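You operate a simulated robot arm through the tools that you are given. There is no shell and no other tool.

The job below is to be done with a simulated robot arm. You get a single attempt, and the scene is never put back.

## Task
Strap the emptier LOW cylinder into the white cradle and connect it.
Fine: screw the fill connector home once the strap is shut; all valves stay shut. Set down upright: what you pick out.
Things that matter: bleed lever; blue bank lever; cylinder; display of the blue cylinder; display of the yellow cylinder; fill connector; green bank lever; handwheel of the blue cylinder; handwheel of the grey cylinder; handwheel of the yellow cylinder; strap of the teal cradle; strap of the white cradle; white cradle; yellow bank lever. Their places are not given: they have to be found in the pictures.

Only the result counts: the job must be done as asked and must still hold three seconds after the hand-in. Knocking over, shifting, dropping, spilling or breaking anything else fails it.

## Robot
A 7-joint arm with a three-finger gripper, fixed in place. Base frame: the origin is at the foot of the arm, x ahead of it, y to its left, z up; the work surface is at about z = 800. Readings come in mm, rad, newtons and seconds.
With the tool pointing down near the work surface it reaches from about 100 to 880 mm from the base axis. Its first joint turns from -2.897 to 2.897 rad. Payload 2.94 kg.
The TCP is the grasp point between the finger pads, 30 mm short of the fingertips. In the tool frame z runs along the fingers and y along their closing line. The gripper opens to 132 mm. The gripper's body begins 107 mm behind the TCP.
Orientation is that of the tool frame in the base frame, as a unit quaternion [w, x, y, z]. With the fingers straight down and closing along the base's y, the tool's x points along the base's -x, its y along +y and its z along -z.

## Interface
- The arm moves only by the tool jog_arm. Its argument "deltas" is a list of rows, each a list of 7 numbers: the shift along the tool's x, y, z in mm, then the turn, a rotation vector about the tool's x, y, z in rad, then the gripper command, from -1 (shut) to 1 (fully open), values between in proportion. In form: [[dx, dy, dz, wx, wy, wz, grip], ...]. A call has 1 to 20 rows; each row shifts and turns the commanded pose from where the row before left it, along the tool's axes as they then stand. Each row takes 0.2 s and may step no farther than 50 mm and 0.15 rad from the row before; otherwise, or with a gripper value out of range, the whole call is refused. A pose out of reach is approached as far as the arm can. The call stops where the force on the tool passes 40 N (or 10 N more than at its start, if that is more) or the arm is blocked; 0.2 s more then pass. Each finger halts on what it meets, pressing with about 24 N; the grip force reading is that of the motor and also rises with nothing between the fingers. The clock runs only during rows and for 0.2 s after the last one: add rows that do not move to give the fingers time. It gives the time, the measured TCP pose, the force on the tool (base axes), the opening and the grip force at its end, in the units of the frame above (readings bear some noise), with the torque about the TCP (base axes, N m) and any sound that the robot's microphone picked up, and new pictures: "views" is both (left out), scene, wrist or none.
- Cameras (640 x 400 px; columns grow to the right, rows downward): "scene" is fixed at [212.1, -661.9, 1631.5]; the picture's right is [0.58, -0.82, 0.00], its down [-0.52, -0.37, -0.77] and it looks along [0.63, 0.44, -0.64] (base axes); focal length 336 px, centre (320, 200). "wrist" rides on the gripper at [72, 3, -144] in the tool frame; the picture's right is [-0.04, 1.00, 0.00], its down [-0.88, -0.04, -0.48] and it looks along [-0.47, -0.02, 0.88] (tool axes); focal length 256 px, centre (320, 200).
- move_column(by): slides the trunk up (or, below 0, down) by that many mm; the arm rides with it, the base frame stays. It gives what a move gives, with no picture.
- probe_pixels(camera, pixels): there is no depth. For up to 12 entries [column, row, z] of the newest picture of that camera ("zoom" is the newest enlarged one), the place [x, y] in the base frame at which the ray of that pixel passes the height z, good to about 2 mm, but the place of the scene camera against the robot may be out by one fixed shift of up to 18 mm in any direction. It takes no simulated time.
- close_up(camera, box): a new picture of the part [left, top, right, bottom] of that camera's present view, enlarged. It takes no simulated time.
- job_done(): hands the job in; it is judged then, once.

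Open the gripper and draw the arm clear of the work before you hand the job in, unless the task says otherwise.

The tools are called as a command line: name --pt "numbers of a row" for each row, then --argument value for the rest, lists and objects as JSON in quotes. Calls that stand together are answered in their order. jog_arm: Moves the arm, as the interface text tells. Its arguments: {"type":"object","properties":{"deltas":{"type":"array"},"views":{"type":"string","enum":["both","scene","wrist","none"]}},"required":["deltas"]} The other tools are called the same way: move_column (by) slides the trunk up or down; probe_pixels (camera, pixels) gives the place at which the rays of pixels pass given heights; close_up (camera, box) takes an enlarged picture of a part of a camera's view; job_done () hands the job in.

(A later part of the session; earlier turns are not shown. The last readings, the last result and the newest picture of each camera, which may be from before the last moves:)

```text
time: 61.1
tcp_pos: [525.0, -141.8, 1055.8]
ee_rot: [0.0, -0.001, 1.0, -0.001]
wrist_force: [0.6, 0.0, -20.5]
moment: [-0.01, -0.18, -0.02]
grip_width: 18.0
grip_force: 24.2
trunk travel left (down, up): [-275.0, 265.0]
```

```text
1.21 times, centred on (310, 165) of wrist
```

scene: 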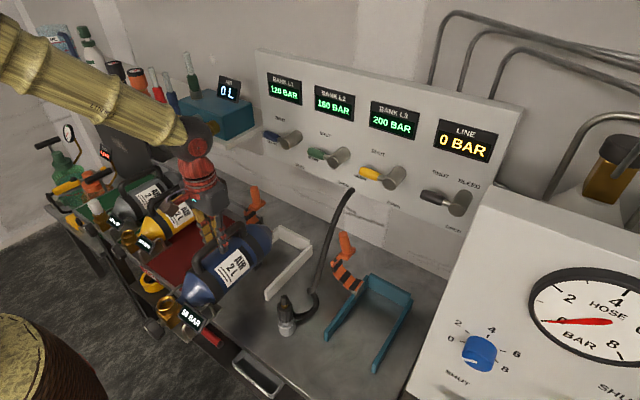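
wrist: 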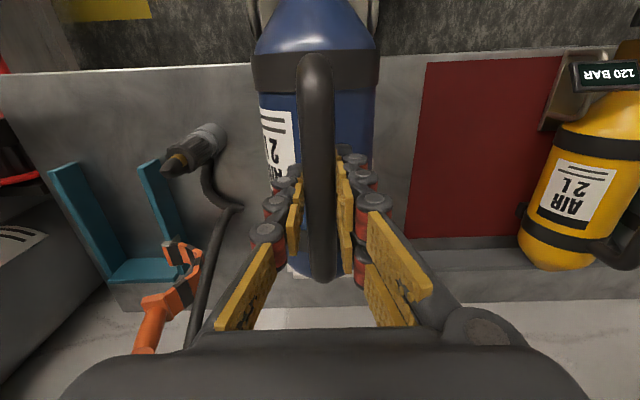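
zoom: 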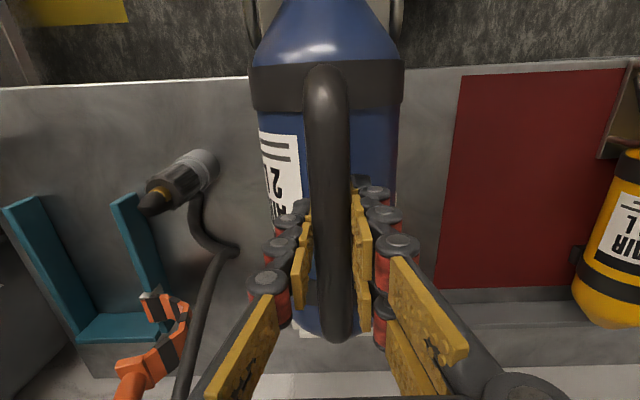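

Alignment looks right. I move +x by 95 mm to x≈620 so the rear end comes to about 7 mm short of the cradle's back, then begin lowering.

jog_arm --pt "-9 0 0 0 0 0 -1" --pt "-14 0 0 0 0 0 -1" --pt "-14 0 0 0 0 0 -1" --pt "-14 0 0 0 0 0 -1" --pt "-14 0 0 0 0 0 -1" --pt "-14 0 0 0 0 0 -1" --pt "-14 0 0 0 0 0 -1" --pt "0 0 0 0 0 0 -1" --pt "0 0 12 0 0 0 -1" --pt "0 0 12 0 0 0 -1" --pt "0 0 12 0 0 0 -1" --pt "0 0 0 0 0 0 -1" --pt "0 0 0 0 0 0 -1" --views "both"

close_up --camera "scene" --box '[180, 160, 340, 300]'

```text
time: 63.9
tcp_pos: [616.8, -141.5, 1017.4]
ee_rot: [0.0, 0.0, 1.0, -0.001]
wrist_force: [-0.1, -0.1, -20.0]
moment: [0.0, -0.2, 0.0]
grip_width: 18.3
grip_force: 24.6
trunk travel left (down, up): [-275.0, 265.0]
```

scene: 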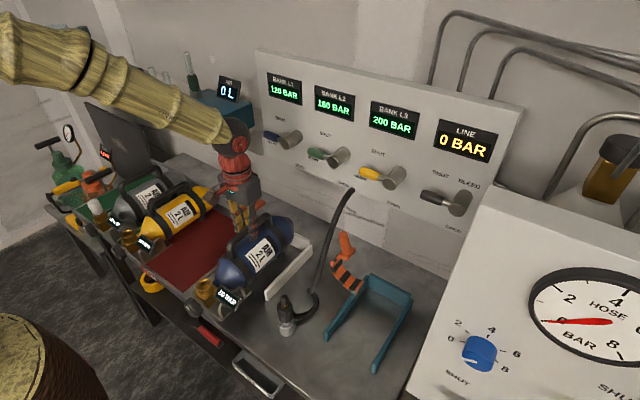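
wrist: 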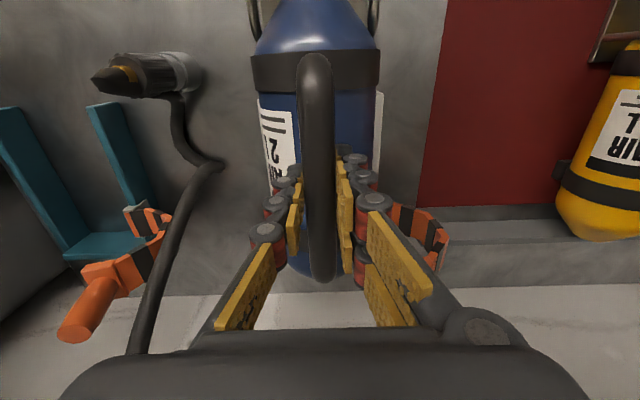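

```text
2.86 times, centred on (260, 230) of scene
```

zoom: 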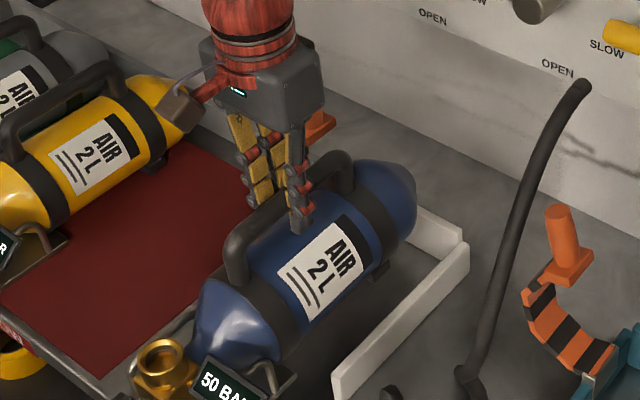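

The cylinder is over the cradle at x≈617, y≈-141.5. I lower 60 mm more and check clearances.

jog_arm --pt "0 0 10 0 0 0 -1" --pt "0 0 10 0 0 0 -1" --pt "0 0 10 0 0 0 -1" --pt "0 0 10 0 0 0 -1" --pt "0 0 8 0 0 0 -1" --pt "0 0 0 0 0 0 -1" --pt "0 0 0 0 0 0 -1" --views "both"

close_up --camera "scene" --box '[180, 190, 340, 330]'

close_up --camera "wrist" --box '[220, 0, 420, 300]'

```text
time: 65.5
tcp_pos: [616.7, -142.2, 971.1]
ee_rot: [0.0, -0.001, 1.0, -0.001]
wrist_force: [0.1, -0.5, -21.4]
moment: [-0.03, -0.16, 0.02]
grip_width: 17.8
grip_force: 24.3
trunk travel left (down, up): [-275.0, 265.0]
```

scene: 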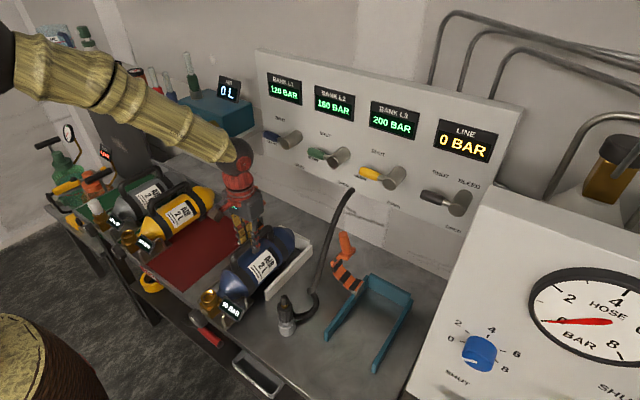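
wrist: 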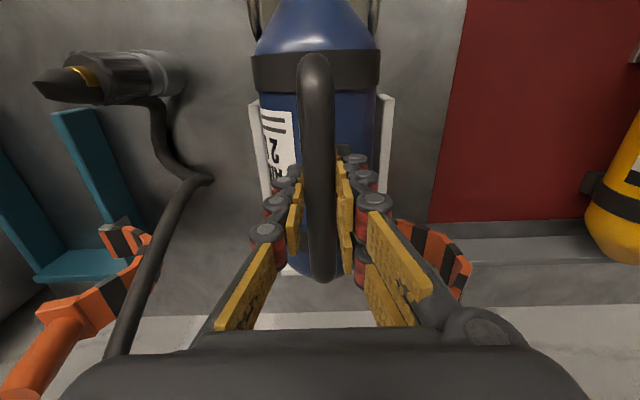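

```text
2.86 times, centred on (260, 260) of scene
```

zoom: 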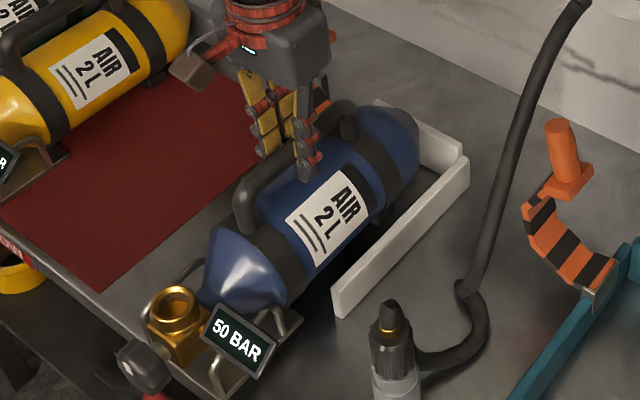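

```text
1.33 times, centred on (320, 150) of wrist
```

zoom: 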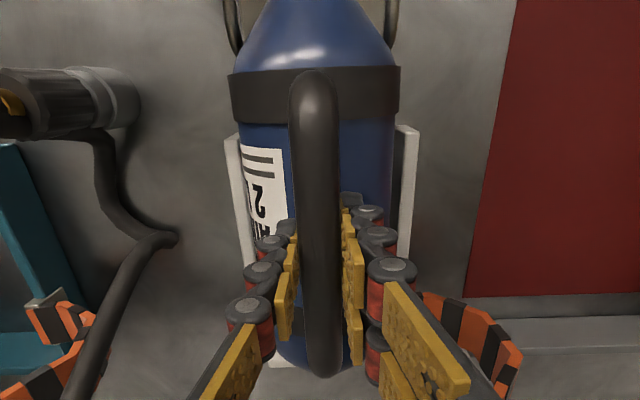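

The cylinder is centred between the walls. I lower 18 mm, then continue in small steps until the weight comes off.

jog_arm --pt "0 0 7 0 0 0 -1" --pt "0 0 6 0 0 0 -1" --pt "0 0 5 0 0 0 -1" --pt "0 0 0 0 0 0 -1" --views "none"

jog_arm --pt "0 0 3 0 0 0 -1" --pt "0 0 2 0 0 0 -1" --pt "0 0 0 0 0 0 -1" --views "none"

```text
time: 66.5
tcp_pos: [619.7, -142.9, 953.0]
ee_rot: [0.002, -0.002, 1.0, -0.001]
wrist_force: [4.7, 0.1, -7.6]
moment: [0.01, 0.48, -0.02]
grip_width: 17.6
grip_force: 24.2
trunk travel left (down, up): [-275.0, 265.0]
```

```text
time: 67.3
tcp_pos: [618.9, -143.1, 951.8]
ee_rot: [0.005, 0.0, 1.0, -0.002]
wrist_force: [4.5, -0.1, 28.8]
moment: [-0.03, 0.14, -0.17]
grip_width: 18.6
grip_force: 23.7
trunk travel left (down, up): [-275.0, 265.0]
```

Contact came at TCP z≈953, a little higher than on the mat. I ease up 2 mm and look at how it sits.

jog_arm --pt "0 0 -3 0 0 0 -1" --pt "0 0 0 0 0 0 -1" --views "both"

close_up --camera "scene" --box '[180, 200, 340, 340]'

close_up --camera "wrist" --box '[220, 0, 420, 300]'

```text
time: 67.9
tcp_pos: [617.4, -143.6, 950.0]
ee_rot: [0.001, -0.001, 1.0, -0.001]
wrist_force: [9.6, -1.8, 11.4]
moment: [-0.03, -0.1, 0.03]
grip_width: 18.4
grip_force: 24.3
trunk travel left (down, up): [-275.0, 265.0]
```

scene: 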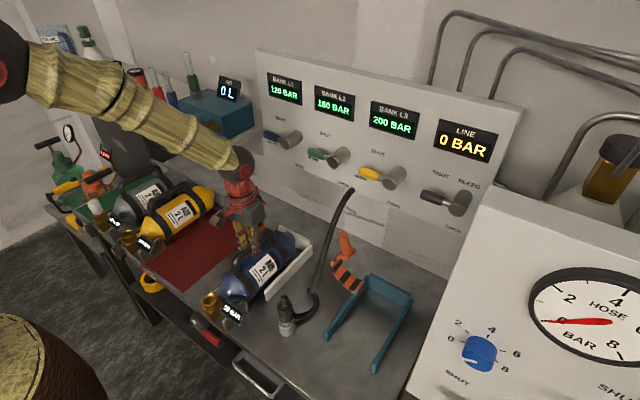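
wrist: 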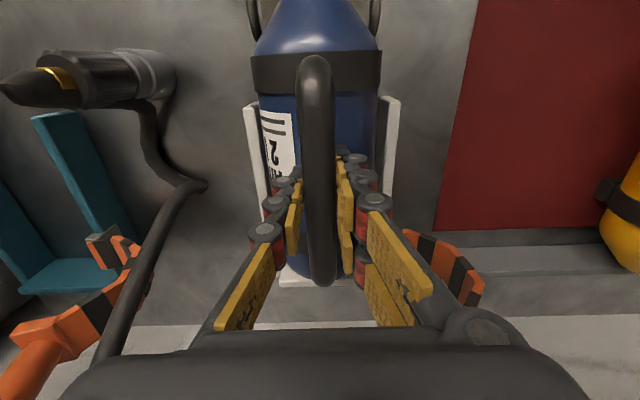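

```text
2.86 times, centred on (260, 270) of scene
```

zoom: 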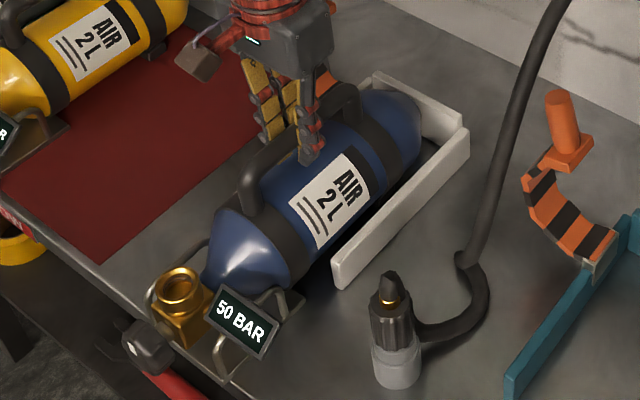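

```text
1.33 times, centred on (320, 150) of wrist
```

zoom: 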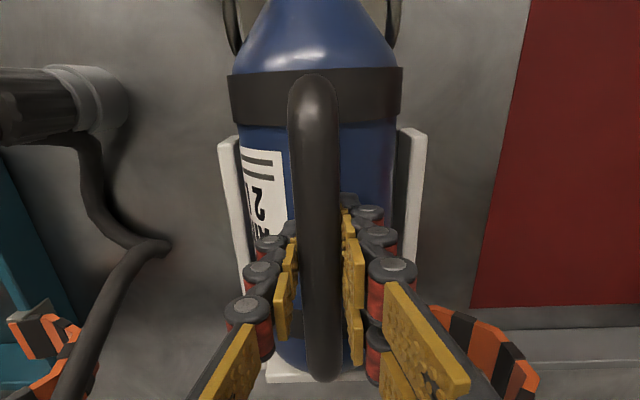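

The cylinder sits between the walls with the rear end at the back wall (300,280). I probe the back wall and the wall tips for the remaining gap.

probe_pixels --camera "wrist" --pixels '[[290, 283, 830], [350, 280, 830], [290, 270, 830], [253, 105, 830], [392, 98, 830], [316, 60, 943], [322, 284, 943], [253, 75, 868], [381, 75, 868]]'

close_up --camera "wrist" --box '[260, 230, 380, 300]'

close_up --camera "scene" --box '[190, 270, 270, 330]'

```text
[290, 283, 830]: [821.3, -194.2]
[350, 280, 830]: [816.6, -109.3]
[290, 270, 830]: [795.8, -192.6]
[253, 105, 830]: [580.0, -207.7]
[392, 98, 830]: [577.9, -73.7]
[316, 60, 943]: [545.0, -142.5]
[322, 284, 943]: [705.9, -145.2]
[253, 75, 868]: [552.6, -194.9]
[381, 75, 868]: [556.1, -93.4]
```

```text
5.33 times, centred on (320, 265) of wrist
```

zoom: 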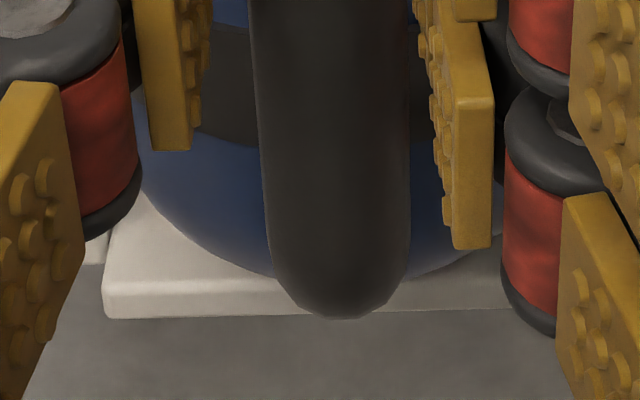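

```text
6.67 times, centred on (230, 300) of scene
```

zoom: 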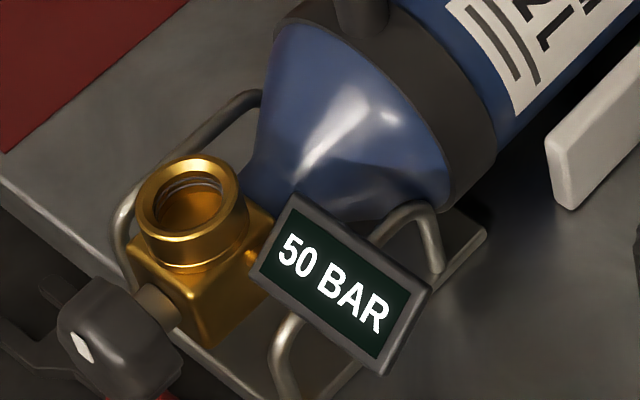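

The cylinder is seated (about 5 mm forward of its rack x, bar end at x≈706, strap edge at x≥718). I relax the downward press by 2 mm and open the fingers to release it.

jog_arm --pt "0 0 -2 0 0 0 -1" --pt "0 0 0 0 0 0 -1" --pt "0 0 0 0 0 0 -0.5" --pt "0 0 0 0 0 0 -0.1" --pt "0 0 0 0 0 0 0" --pt "0 0 0 0 0 0 0" --pt "0 0 0 0 0 0 0" --views "both"

close_up --camera "scene" --box '[180, 200, 340, 340]'

```text
time: 69.5
tcp_pos: [617.5, -141.8, 953.8]
ee_rot: [0.001, 0.0, 1.0, -0.001]
wrist_force: [-0.6, 0.3, -0.4]
moment: [-0.03, 0.02, 0.02]
grip_width: 65.9
grip_force: 0.1
trunk travel left (down, up): [-275.0, 265.0]
```

scene: 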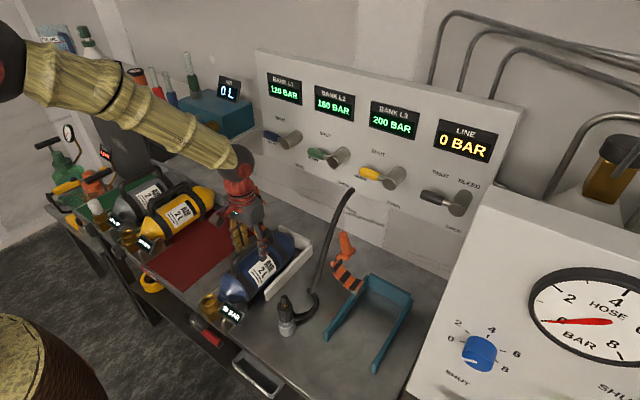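
wrist: 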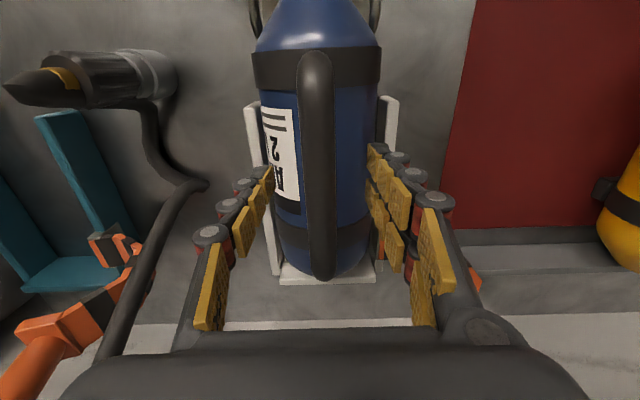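

```text
2.86 times, centred on (260, 270) of scene
```

zoom: 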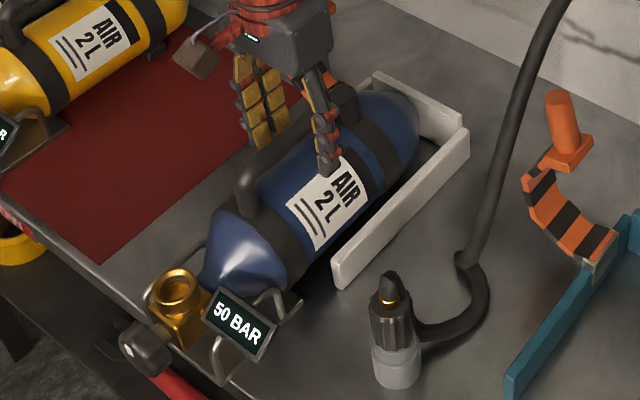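

Released without change; the cylinder stays put. I raise straight up 110 mm, close the fingers, pitch 20° and move to the +y side to look at the open strap.

jog_arm --pt "0 0 -20 0 0 0 0" --pt "0 0 -30 0 0 0 0" --pt "0 0 -30 0 0 0 0" --pt "0 0 -30 0 0 0 0" --pt "0 40 0 0 0 0 -0.5" --pt "0 40 0 0 0 0 -1" --pt "0 40 0 0 -0.12 0 -1" --pt "0 40 0 0 -0.12 0 -1" --pt "0 15 0 0 -0.11 0 -1" --pt "0 0 0 0 0 0 -1" --pt "0 0 0 0 0 0 -1" --views "both"

close_up --camera "scene" --box '[180, 180, 340, 320]'

```text
time: 71.9
tcp_pos: [615.2, 33.8, 1062.1]
ee_rot: [0.175, -0.001, 0.985, -0.001]
wrist_force: [0.2, -0.7, 0.3]
moment: [0.03, 0.03, 0.01]
grip_width: 0.0
grip_force: 24.0
trunk travel left (down, up): [-275.0, 265.0]
```

scene: 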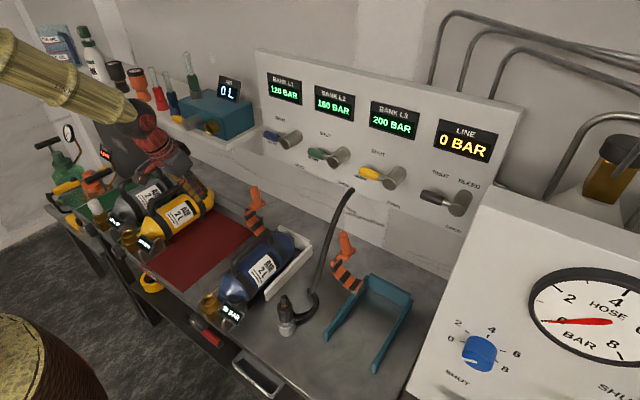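
wrist: 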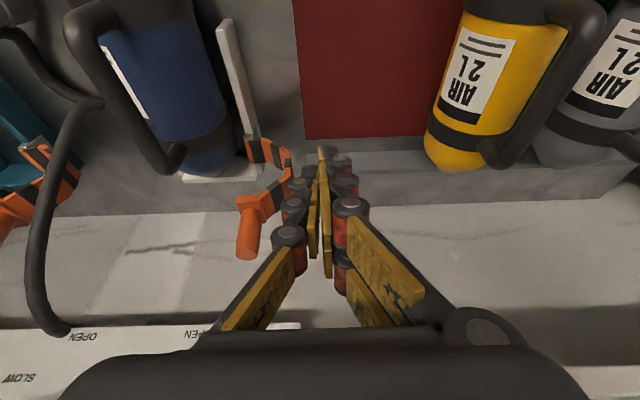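

```text
2.86 times, centred on (260, 250) of scene
```

zoom: 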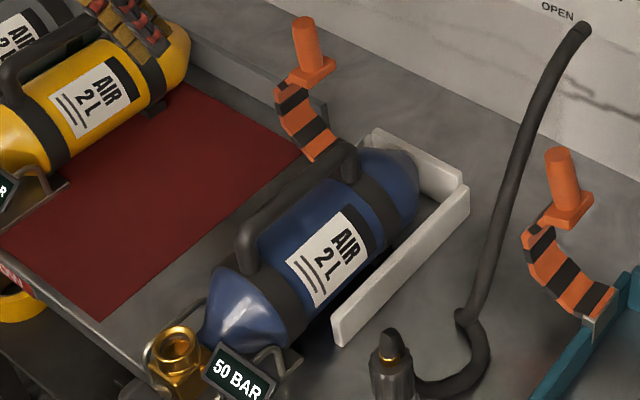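

The strap stands near vertical with its handle around (737, -50, 980–1035). I bring the closed fingers to its +y side.

jog_arm --pt "-32.1 0 26.7 0 0 0 -1" --pt "-32.1 0 26.7 0 0 0 -1" --pt "-32.1 0 26.7 0 0 0 -1" --pt "0 0 0 0 0 0 -1" --pt "0 0 0 0 0 0 -1" --views "both"

```text
time: 72.7
tcp_pos: [715.3, 32.8, 1025.3]
ee_rot: [0.17, 0.001, 0.985, -0.001]
wrist_force: [-16.1, 0.3, 9.3]
moment: [-0.01, -2.02, 0.05]
grip_width: 0.0
grip_force: 23.6
trunk travel left (down, up): [-275.0, 265.0]
stopped in row 3: the force on the tool passed its limit at 217 N (the readings are from after the stop); the commanded pose is now the measured one
```

scene: 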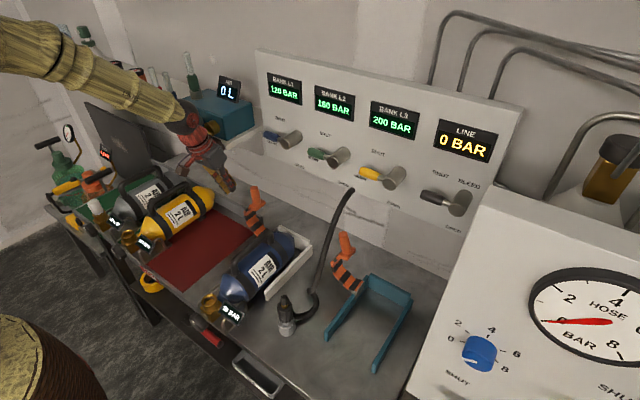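
wrist: 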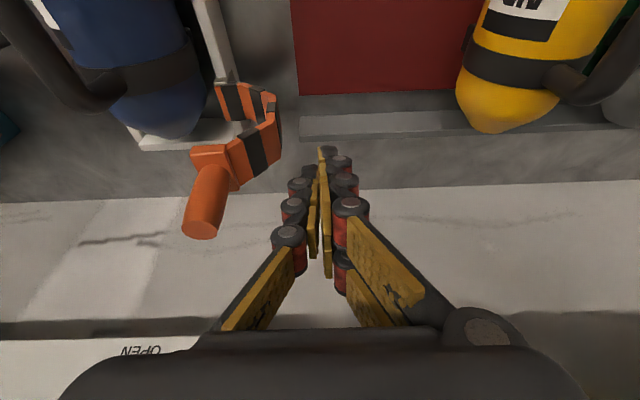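

The hand struck something ahead (217 N peak) — probably the shelf edge with the teal box near (215,125). I back straight away along the reverse direction and inspect.

jog_arm --pt "20 0 -10 0 0 0 -1" --pt "30 0 -15 0 0 0 -1" --pt "30 0 0 0 0 0 -1" --pt "0 0 0 0 0 0 -1" --views "both"

close_up --camera "scene" --box '[30, 20, 270, 170]'

close_up --camera "scene" --box '[150, 80, 310, 200]'

```text
time: 73.7
tcp_pos: [634.1, 33.8, 1019.2]
ee_rot: [0.169, 0.0, 0.986, -0.001]
wrist_force: [0.4, 0.8, 0.4]
moment: [-0.01, -0.02, 0.0]
grip_width: 0.0
grip_force: 24.1
trunk travel left (down, up): [-275.0, 265.0]
```

scene: 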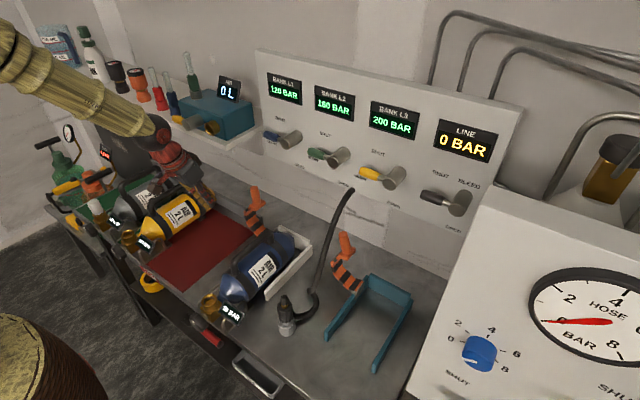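
wrist: 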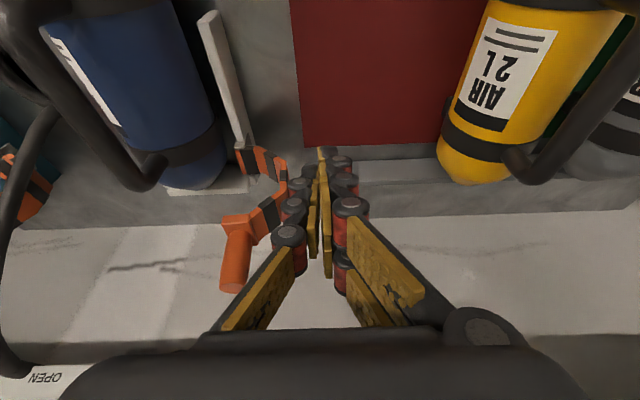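

```text
2.67 times, centred on (150, 95) of scene
```

zoom: 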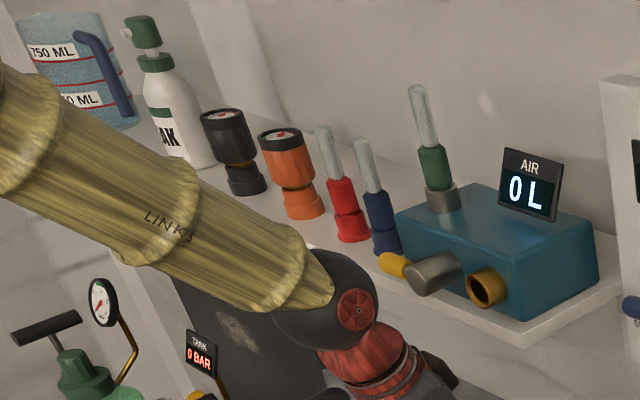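

```text
3.33 times, centred on (230, 140) of scene
```

zoom: 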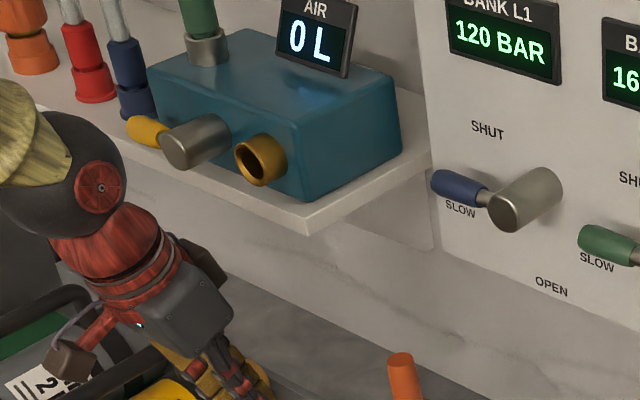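

Nothing on the shelf moved; the shelf front corner is at about (720, 21, 1143), so the hand met its edge. I will use a steeper pitch (≈48°) so the hand stays at x<680, and push the strap with the fingertips from the +y side.

jog_arm --pt "25 -10 0 0 0 0 -1" --pt "0 -12 0 0 -0.125 0 -1" --pt "0 -12 0 0 -0.125 0 -1" --pt "0 0 0 0 -0.125 0 -1" --pt "0 0 0 0 -0.125 0 -1" --pt "0 0 0 0 0 0 -1" --pt "0 0 0 0 0 0 -1" --views "both"

```text
time: 75.3
tcp_pos: [612.3, -0.8, 1009.5]
ee_rot: [0.408, -0.001, 0.913, -0.001]
wrist_force: [0.1, -1.3, 0.7]
moment: [0.02, 0.02, 0.01]
grip_width: 0.1
grip_force: 23.5
trunk travel left (down, up): [-275.0, 265.0]
```

scene: 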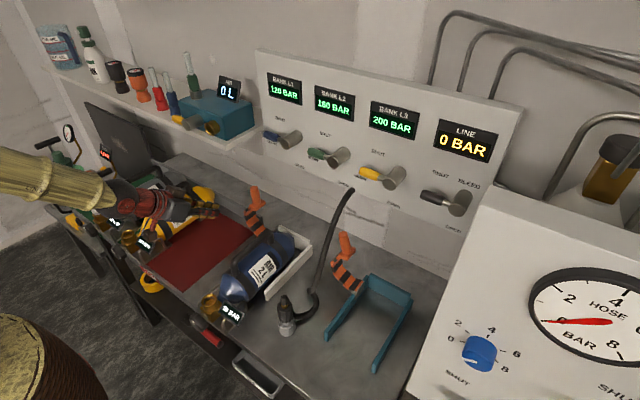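
wrist: 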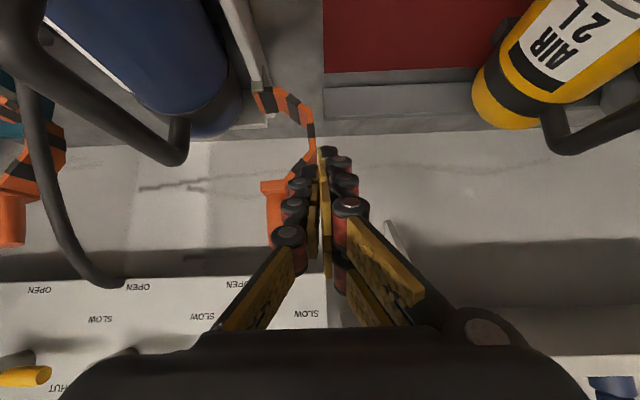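

The view confirms the handle at (272,215), arch edge at (312,140). I step 12 mm to +y for clearance and advance to x≈728 in small steps.

jog_arm --pt "0 12 0 0 0 0 -1" --pt "-15 0 15.6 0 0 0 -1" --pt "-15 0 15.6 0 0 0 -1" --pt "-15 0 15.6 0 0 0 -1" --pt "-15 0 15.6 0 0 0 -1" --pt "-15 0 15.6 0 0 0 -1" --pt "0 0 0 0 0 0 -1" --views "both"

```text
time: 76.9
tcp_pos: [719.4, 12.0, 1016.0]
ee_rot: [0.408, -0.001, 0.913, -0.001]
wrist_force: [1.1, 0.6, -0.9]
moment: [0.0, 0.02, 0.02]
grip_width: 0.0
grip_force: 24.1
trunk travel left (down, up): [-275.0, 265.0]
```

scene: 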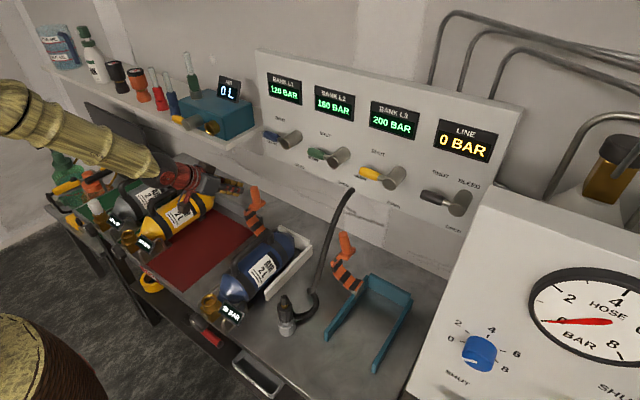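
wrist: 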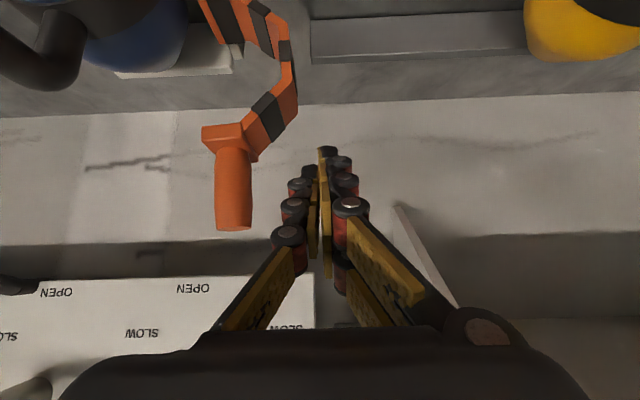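

Handle is at (232,190), about 55 mm to −y of the fingers. I now sweep the closed fingers along the strap's closing arc (outer side of the handle), first to about 80°.

jog_arm --pt "-0.3 -7 16.7 0 0 0 -1" --pt "1.67 -7.25 1.5 0 0 0 -1" --pt "1.67 -7.25 1.5 0 0 0 -1" --pt "1.67 -7.25 1.5 0 0 0 -1" --pt "1.67 -7.25 1.5 0 0 0 -1" --pt "-1.3 -7.75 -1.17 0 0 0 -1" --pt "-1.3 -7.75 -1.17 0 0 0 -1" --pt "0 0 0 0 0 0 -1" --views "both"

```text
time: 78.7
tcp_pos: [731.1, -40.6, 997.6]
ee_rot: [0.408, -0.001, 0.913, -0.001]
wrist_force: [-0.9, 1.8, 2.4]
moment: [0.04, 0.01, -0.02]
grip_width: 0.0
grip_force: 23.8
trunk travel left (down, up): [-275.0, 265.0]
```

scene: 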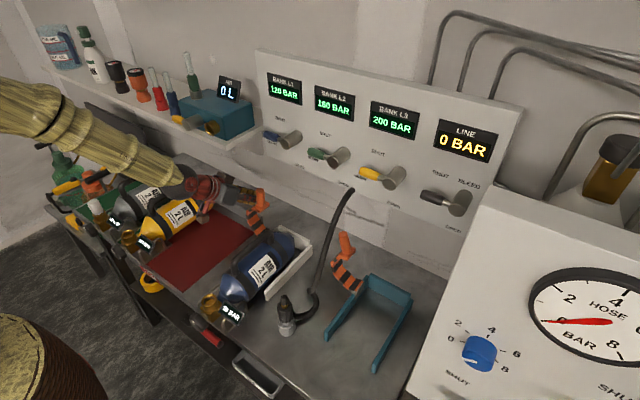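
wrist: 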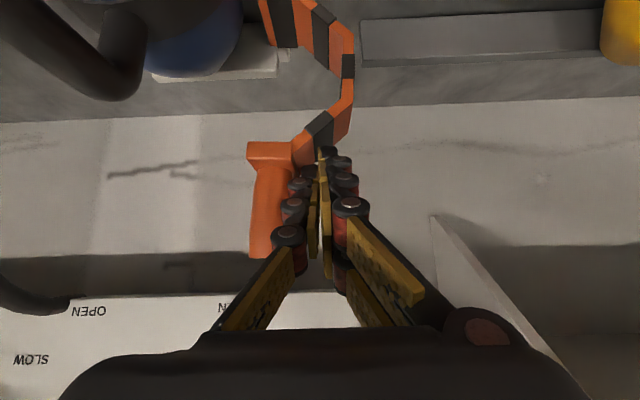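

Light contact begins (1.8 N). I continue along the arc toward about 60°.

jog_arm --pt "-2 -7.2 -1.8 0 0 0 -1" --pt "-2 -7.2 -1.8 0 0 0 -1" --pt "-0.37 -6.5 -0.33 0 0 0 -1" --pt "-0.37 -6.5 -0.33 0 0 0 -1" --pt "-0.37 -6.5 -0.33 0 0 0 -1" --pt "-0.37 -6.5 -0.33 0 0 0 -1" --pt "0.56 -6.75 0.5 0 0 0 -1" --pt "0.56 -6.75 0.5 0 0 0 -1" --pt "0.56 -6.75 0.5 0 0 0 -1" --pt "0.56 -6.75 0.5 0 0 0 -1" --pt "0 0 0 0 0 0 -1" --views "both"

```text
time: 81.1
tcp_pos: [731.4, -106.5, 1002.9]
ee_rot: [0.408, -0.001, 0.913, -0.001]
wrist_force: [0.8, 0.0, -0.2]
moment: [-0.01, -0.03, -0.01]
grip_width: 0.1
grip_force: 24.2
trunk travel left (down, up): [-275.0, 265.0]
```

scene: 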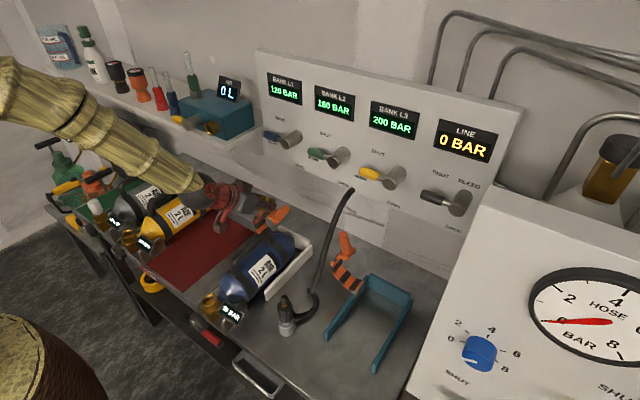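
wrist: 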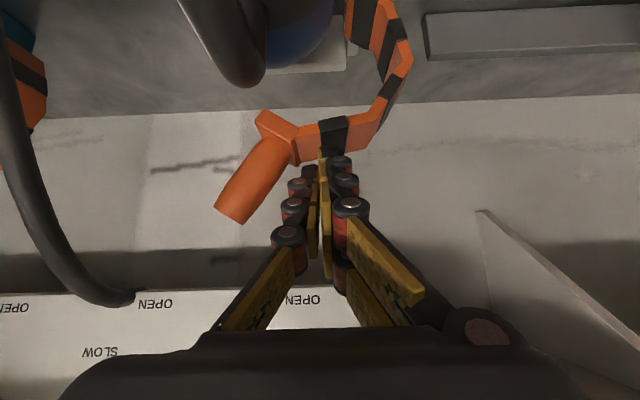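

The strap follows and is at about 60–65°. I continue down the arc toward about 30°.

jog_arm --pt "1.67 -6.6 1.5 0 0 0 -1" --pt "1.67 -6.6 1.5 0 0 0 -1" --pt "1.67 -6.6 1.5 0 0 0 -1" --pt "1.67 -6.6 1.5 0 0 0 -1" --pt "2.23 -5.9 2 0 0 0 -1" --pt "2.23 -5.9 2 0 0 0 -1" --pt "2.23 -5.9 2 0 0 0 -1" --pt "2.23 -5.9 2 0 0 0 -1" --pt "2.97 -5.4 2.68 0 0 0 -1" --pt "2.97 -5.4 2.68 0 0 0 -1" --pt "0 0 0 0 0 0 -1" --views "both"

```text
time: 83.5
tcp_pos: [732.3, -168.8, 974.0]
ee_rot: [0.407, -0.002, 0.913, 0.0]
wrist_force: [0.7, -0.4, -1.1]
moment: [-0.01, 0.04, 0.06]
grip_width: 0.0
grip_force: 23.4
trunk travel left (down, up): [-275.0, 265.0]
```

scene: 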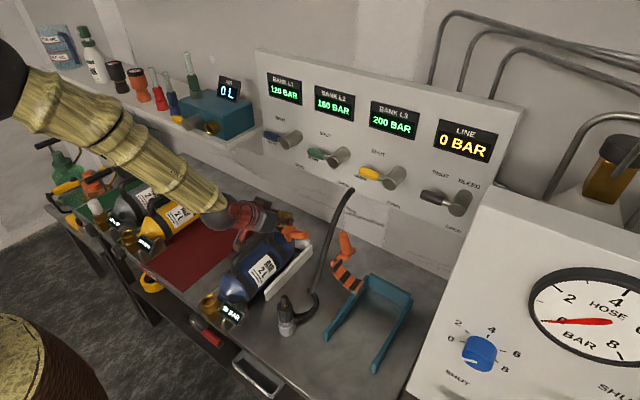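
wrist: 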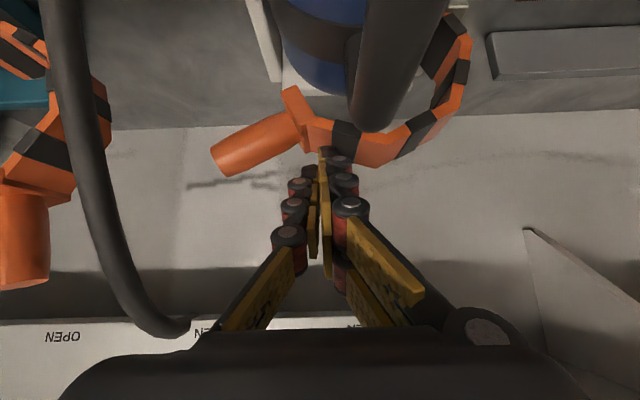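

The strap is at about 33°. I continue down to about 10° and then check.

jog_arm --pt "2.97 -4.6 2.68 0 0 0 -1" --pt "2.97 -4.6 2.68 0 0 0 -1" --pt "3.53 -4.5 3.18 0 0 0 -1" --pt "3.53 -4.5 3.18 0 0 0 -1" --pt "3.53 -4.5 3.18 0 0 0 -1" --pt "3.53 -4.5 3.18 0 0 0 -1" --pt "4.27 -3.5 3.85 0 0 0 -1" --pt "4.27 -3.5 3.85 0 0 0 -1" --pt "0 0 0 0 0 0 -1" --views "both"

close_up --camera "scene" --box '[200, 190, 340, 310]'

```text
time: 85.5
tcp_pos: [731.9, -201.9, 935.5]
ee_rot: [0.407, 0.0, 0.914, -0.001]
wrist_force: [0.5, -1.0, 0.3]
moment: [-0.03, -0.03, 0.0]
grip_width: 0.0
grip_force: 23.6
trunk travel left (down, up): [-275.0, 265.0]
```

scene: 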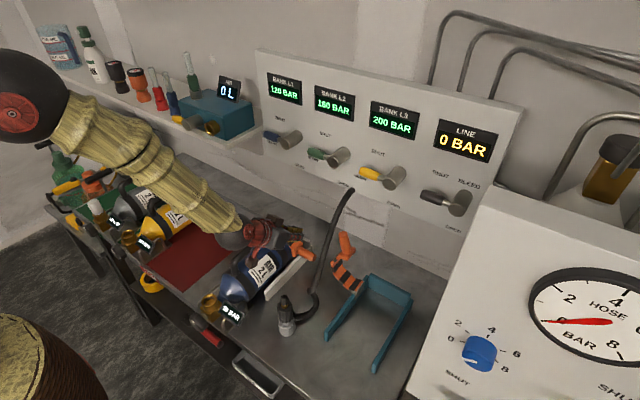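
wrist: 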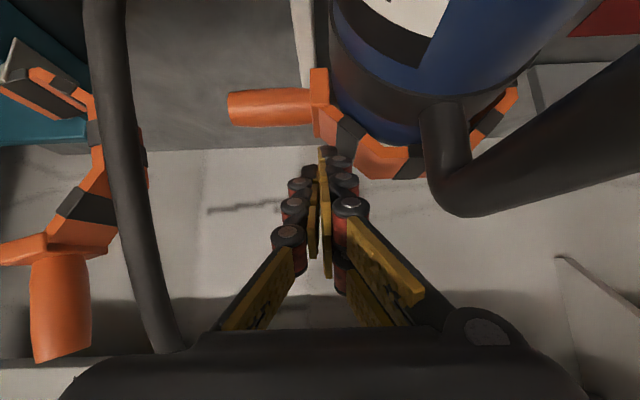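

```text
3.33 times, centred on (270, 250) of scene
```

zoom: 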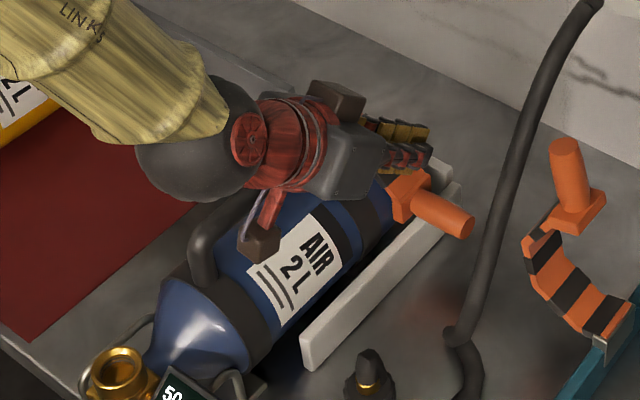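

The strap is nearly shut (handle almost horizontal at (270,107)). I continue down with small steps, watching force and the hand's clearance to the cylinder handle.

jog_arm --pt "4.27 -3.5 3.85 0 0 0 -1" --pt "4.27 -3.5 3.85 0 0 0 -1" --pt "4.4 -3 4 0 0 0 -1" --pt "0 0 0 0 0 0 -1" --views "both"

close_up --camera "scene" --box '[200, 190, 340, 310]'

```text
time: 86.5
tcp_pos: [731.9, -211.9, 917.4]
ee_rot: [0.407, 0.0, 0.913, -0.001]
wrist_force: [-0.8, -0.6, 0.3]
moment: [-0.01, 0.01, -0.01]
grip_width: 0.0
grip_force: 24.1
trunk travel left (down, up): [-275.0, 265.0]
```

scene: 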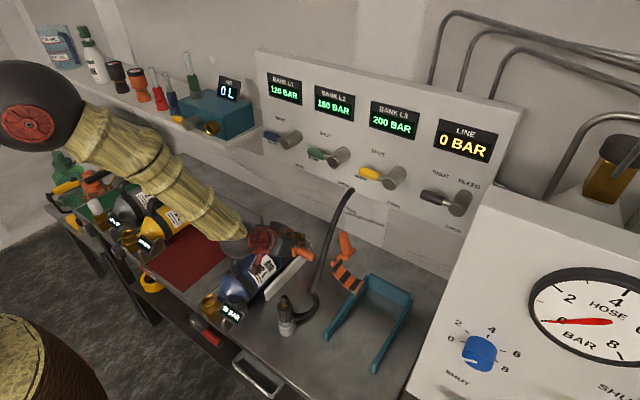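
wrist: 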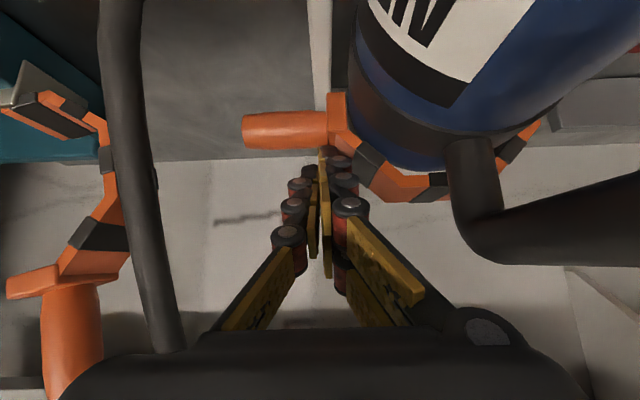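

```text
3.33 times, centred on (270, 250) of scene
```

zoom: 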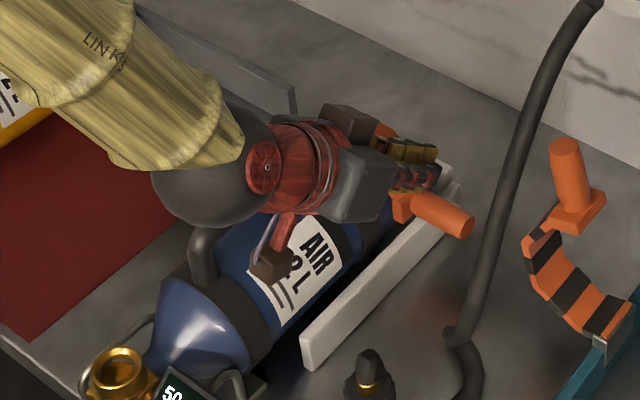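

No load now and the handle end is back at nearly its original shut pixel (313,257 vs 314,258). I shift 18 mm outboard over the handle and press gently down to make sure it is fully shut.

jog_arm --pt "0 -9 0 0 0 0 -1" --pt "0 -9 0 0 0 0 -1" --pt "3.7 0 3.35 0 0 0 -1" --pt "3.7 0 3.35 0 0 0 -1" --pt "0 0 0 0 0 0 -1" --views "wrist"

jog_arm --pt "2.2 0 2 0 0 0 -1" --pt "2.2 0 2 0 0 0 -1" --pt "0 0 0 0 0 0 -1" --views "none"

```text
time: 87.7
tcp_pos: [735.7, -231.0, 915.2]
ee_rot: [0.415, -0.001, 0.91, -0.003]
wrist_force: [16.4, 0.7, 35.1]
moment: [0.23, -0.79, 0.03]
grip_width: 0.0
grip_force: 24.0
trunk travel left (down, up): [-275.0, 265.0]
```

wrist: 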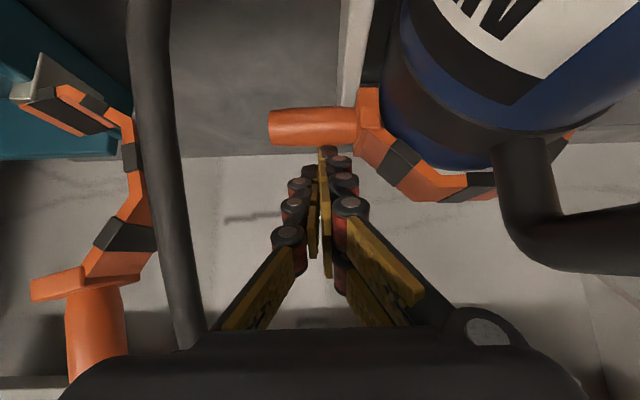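

```text
time: 88.2
tcp_pos: [741.5, -233.4, 912.8]
ee_rot: [0.417, -0.003, 0.909, -0.002]
wrist_force: [6.3, -0.8, 1.7]
moment: [-0.01, -0.19, -0.06]
grip_width: 0.1
grip_force: 24.1
trunk travel left (down, up): [-275.0, 265.0]
stopped in row 2: the force on the tool passed its limit at 50 N (the readings are from after the stop); the commanded pose is now the measured one
```

The handle resists with 35–50 N, so the strap is against its stop. I look from the scene to compare with its original shut position.

jog_arm --pt "0 0 0 0 0 0 -1" --views "both"

close_up --camera "scene" --box '[225, 205, 345, 305]'

close_up --camera "wrist" --box '[240, 60, 520, 240]'

```text
time: 88.7
tcp_pos: [739.6, -232.3, 912.7]
ee_rot: [0.418, -0.003, 0.909, -0.003]
wrist_force: [7.5, 0.3, 5.7]
moment: [0.01, -0.27, -0.01]
grip_width: 0.0
grip_force: 23.7
trunk travel left (down, up): [-275.0, 265.0]
```

scene: 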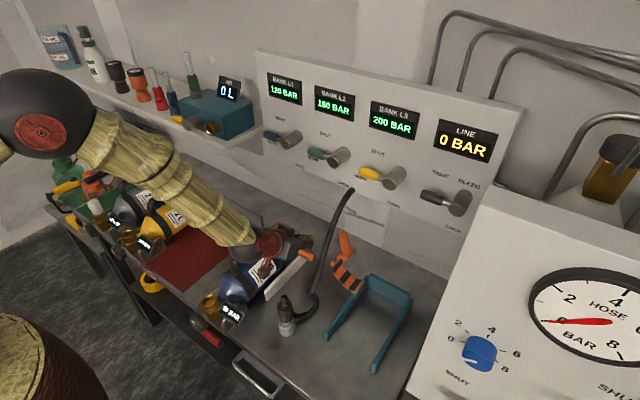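
wrist: 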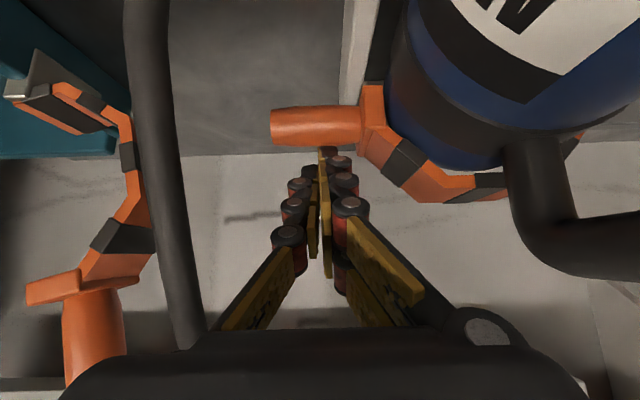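

```text
4.00 times, centred on (285, 255) of scene
```

zoom: 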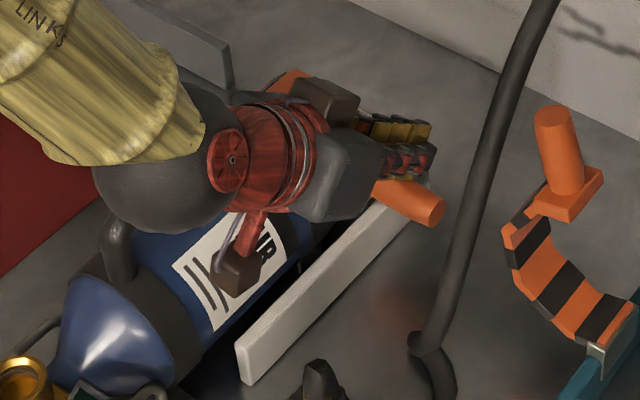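

```text
2.22 times, centred on (380, 150) of wrist
```

zoom: 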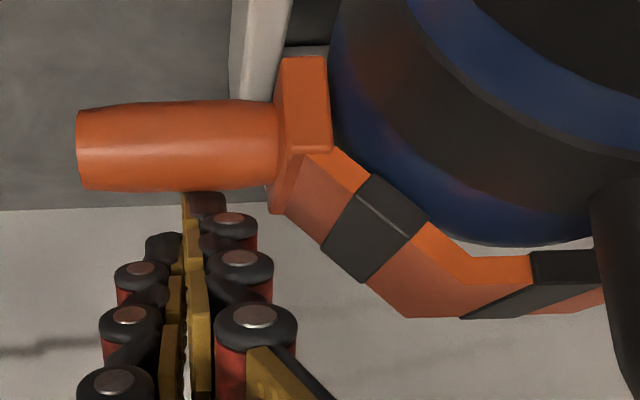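

The strap is back at exactly its shut position and holds against 50 N. I retreat back and up along the tool axis and return the tool to vertical.

jog_arm --pt "0 -6 -15 0 0 0 -1" --pt "0 0 -35 0 0 0 -1" --pt "0 0 -40 0 0 0 -1" --pt "0 0 -40 0 0 0 -1" --pt "0 0 -30 0 0.14 0 -1" --pt "0 0 -20 0 0.14 0 -1" --pt "0 0 0 0 0.14 0 -1" --pt "0 0 0 0 0.14 0 -0.5" --pt "0 0 0 0 0.14 0 0" --pt "0 0 0 0 0.14 0 0.3" --pt "0 0 0 0 0.02 0 0.3" --pt "0 0 0 0 0 0 0.3" --views "both"

close_up --camera "scene" --box '[225, 205, 345, 305]'

```text
time: 91.2
tcp_pos: [601.9, -236.8, 1027.6]
ee_rot: [0.139, -0.002, 0.99, 0.0]
wrist_force: [-0.1, -0.3, -0.2]
moment: [-0.01, 0.0, 0.01]
grip_width: 78.2
grip_force: 0.0
out of reach, approached as far as the arm can: row 9, 10, 11
trunk travel left (down, up): [-275.0, 265.0]
```

scene: 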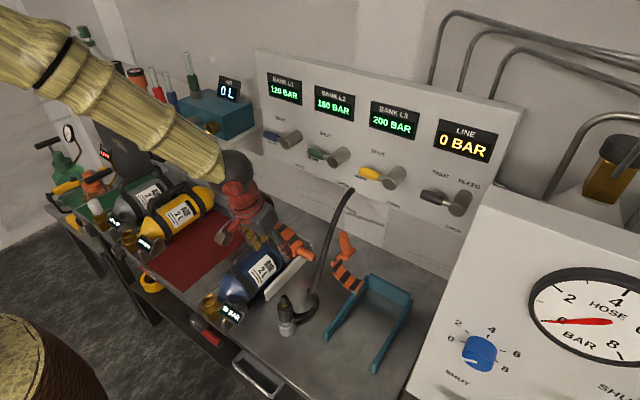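
wrist: 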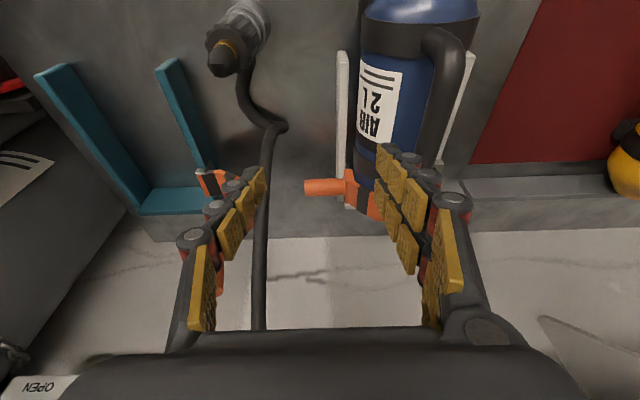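

```text
4.00 times, centred on (285, 255) of scene
```

zoom: 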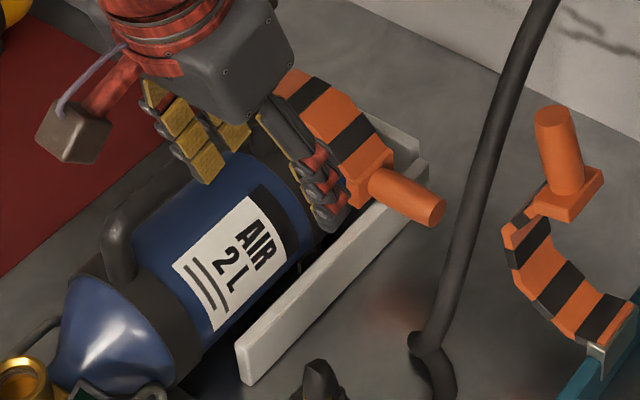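

The strap lies shut over the cylinder as before. The arm reported "out of reach" while un-pitching (16° left), so I move back/up a little and try again toward a view of the connector.

jog_arm --pt "14.6 -20 -21.5 0 0 0 0.3" --pt "14.6 -20 -21.5 0 0 0 0.3" --pt "14.6 -20 -21.5 0 0 0 0.3" --pt "15 0 0 0 0.1 0 0.3" --pt "15 0 0 0 0.1 0 0.3" --pt "15 0 0 0 0.08 0 0.3" --pt "0 0 0 0 0 0 0.3" --views "both"

```text
time: 92.8
tcp_pos: [543.5, -295.9, 1080.3]
ee_rot: [0.138, -0.001, 0.99, -0.002]
wrist_force: [1.0, 0.5, 0.1]
moment: [0.01, 0.0, -0.02]
grip_width: 85.9
grip_force: 0.0
out of reach, approached as far as the arm can: row 4, 5, 6
trunk travel left (down, up): [-275.0, 265.0]
```

scene: 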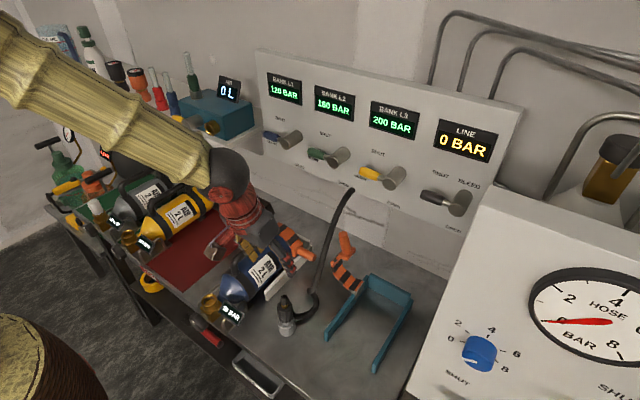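
wrist: 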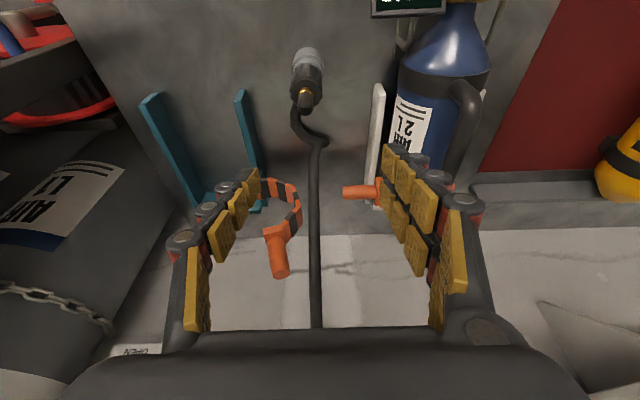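

Un-pitching is blocked by some joint limit in the present arm posture. I test a pure small rotation, and a higher, closer location, to see what frees it.

jog_arm --pt "0 0 0 0 0.1 0 0.3" --pt "0 0 0 0 0 0 0.3" --views "none"

jog_arm --pt "-20 0 -20 0 0 0 0.3" --pt "-20 0 -20 0 0 0 0.3" --pt "0 0 0 0 0.1 0 0.3" --pt "0 0 0 0 0 0 0.3" --views "none"

```text
time: 93.5
tcp_pos: [541.6, -295.6, 1079.6]
ee_rot: [0.139, -0.001, 0.99, -0.004]
wrist_force: [-0.6, 0.8, 0.7]
moment: [0.0, -0.02, -0.01]
grip_width: 85.6
grip_force: 0.0
out of reach, approached as far as the arm can: row 1
trunk travel left (down, up): [-275.0, 265.0]
```

```text
time: 94.5
tcp_pos: [552.7, -296.0, 1094.9]
ee_rot: [0.141, -0.002, 0.99, 0.0]
wrist_force: [-0.1, 0.2, 0.1]
moment: [-0.02, 0.02, 0.0]
grip_width: 85.8
grip_force: 0.1
out of reach, approached as far as the arm can: row 1, 2, 3
trunk travel left (down, up): [-275.0, 265.0]
```

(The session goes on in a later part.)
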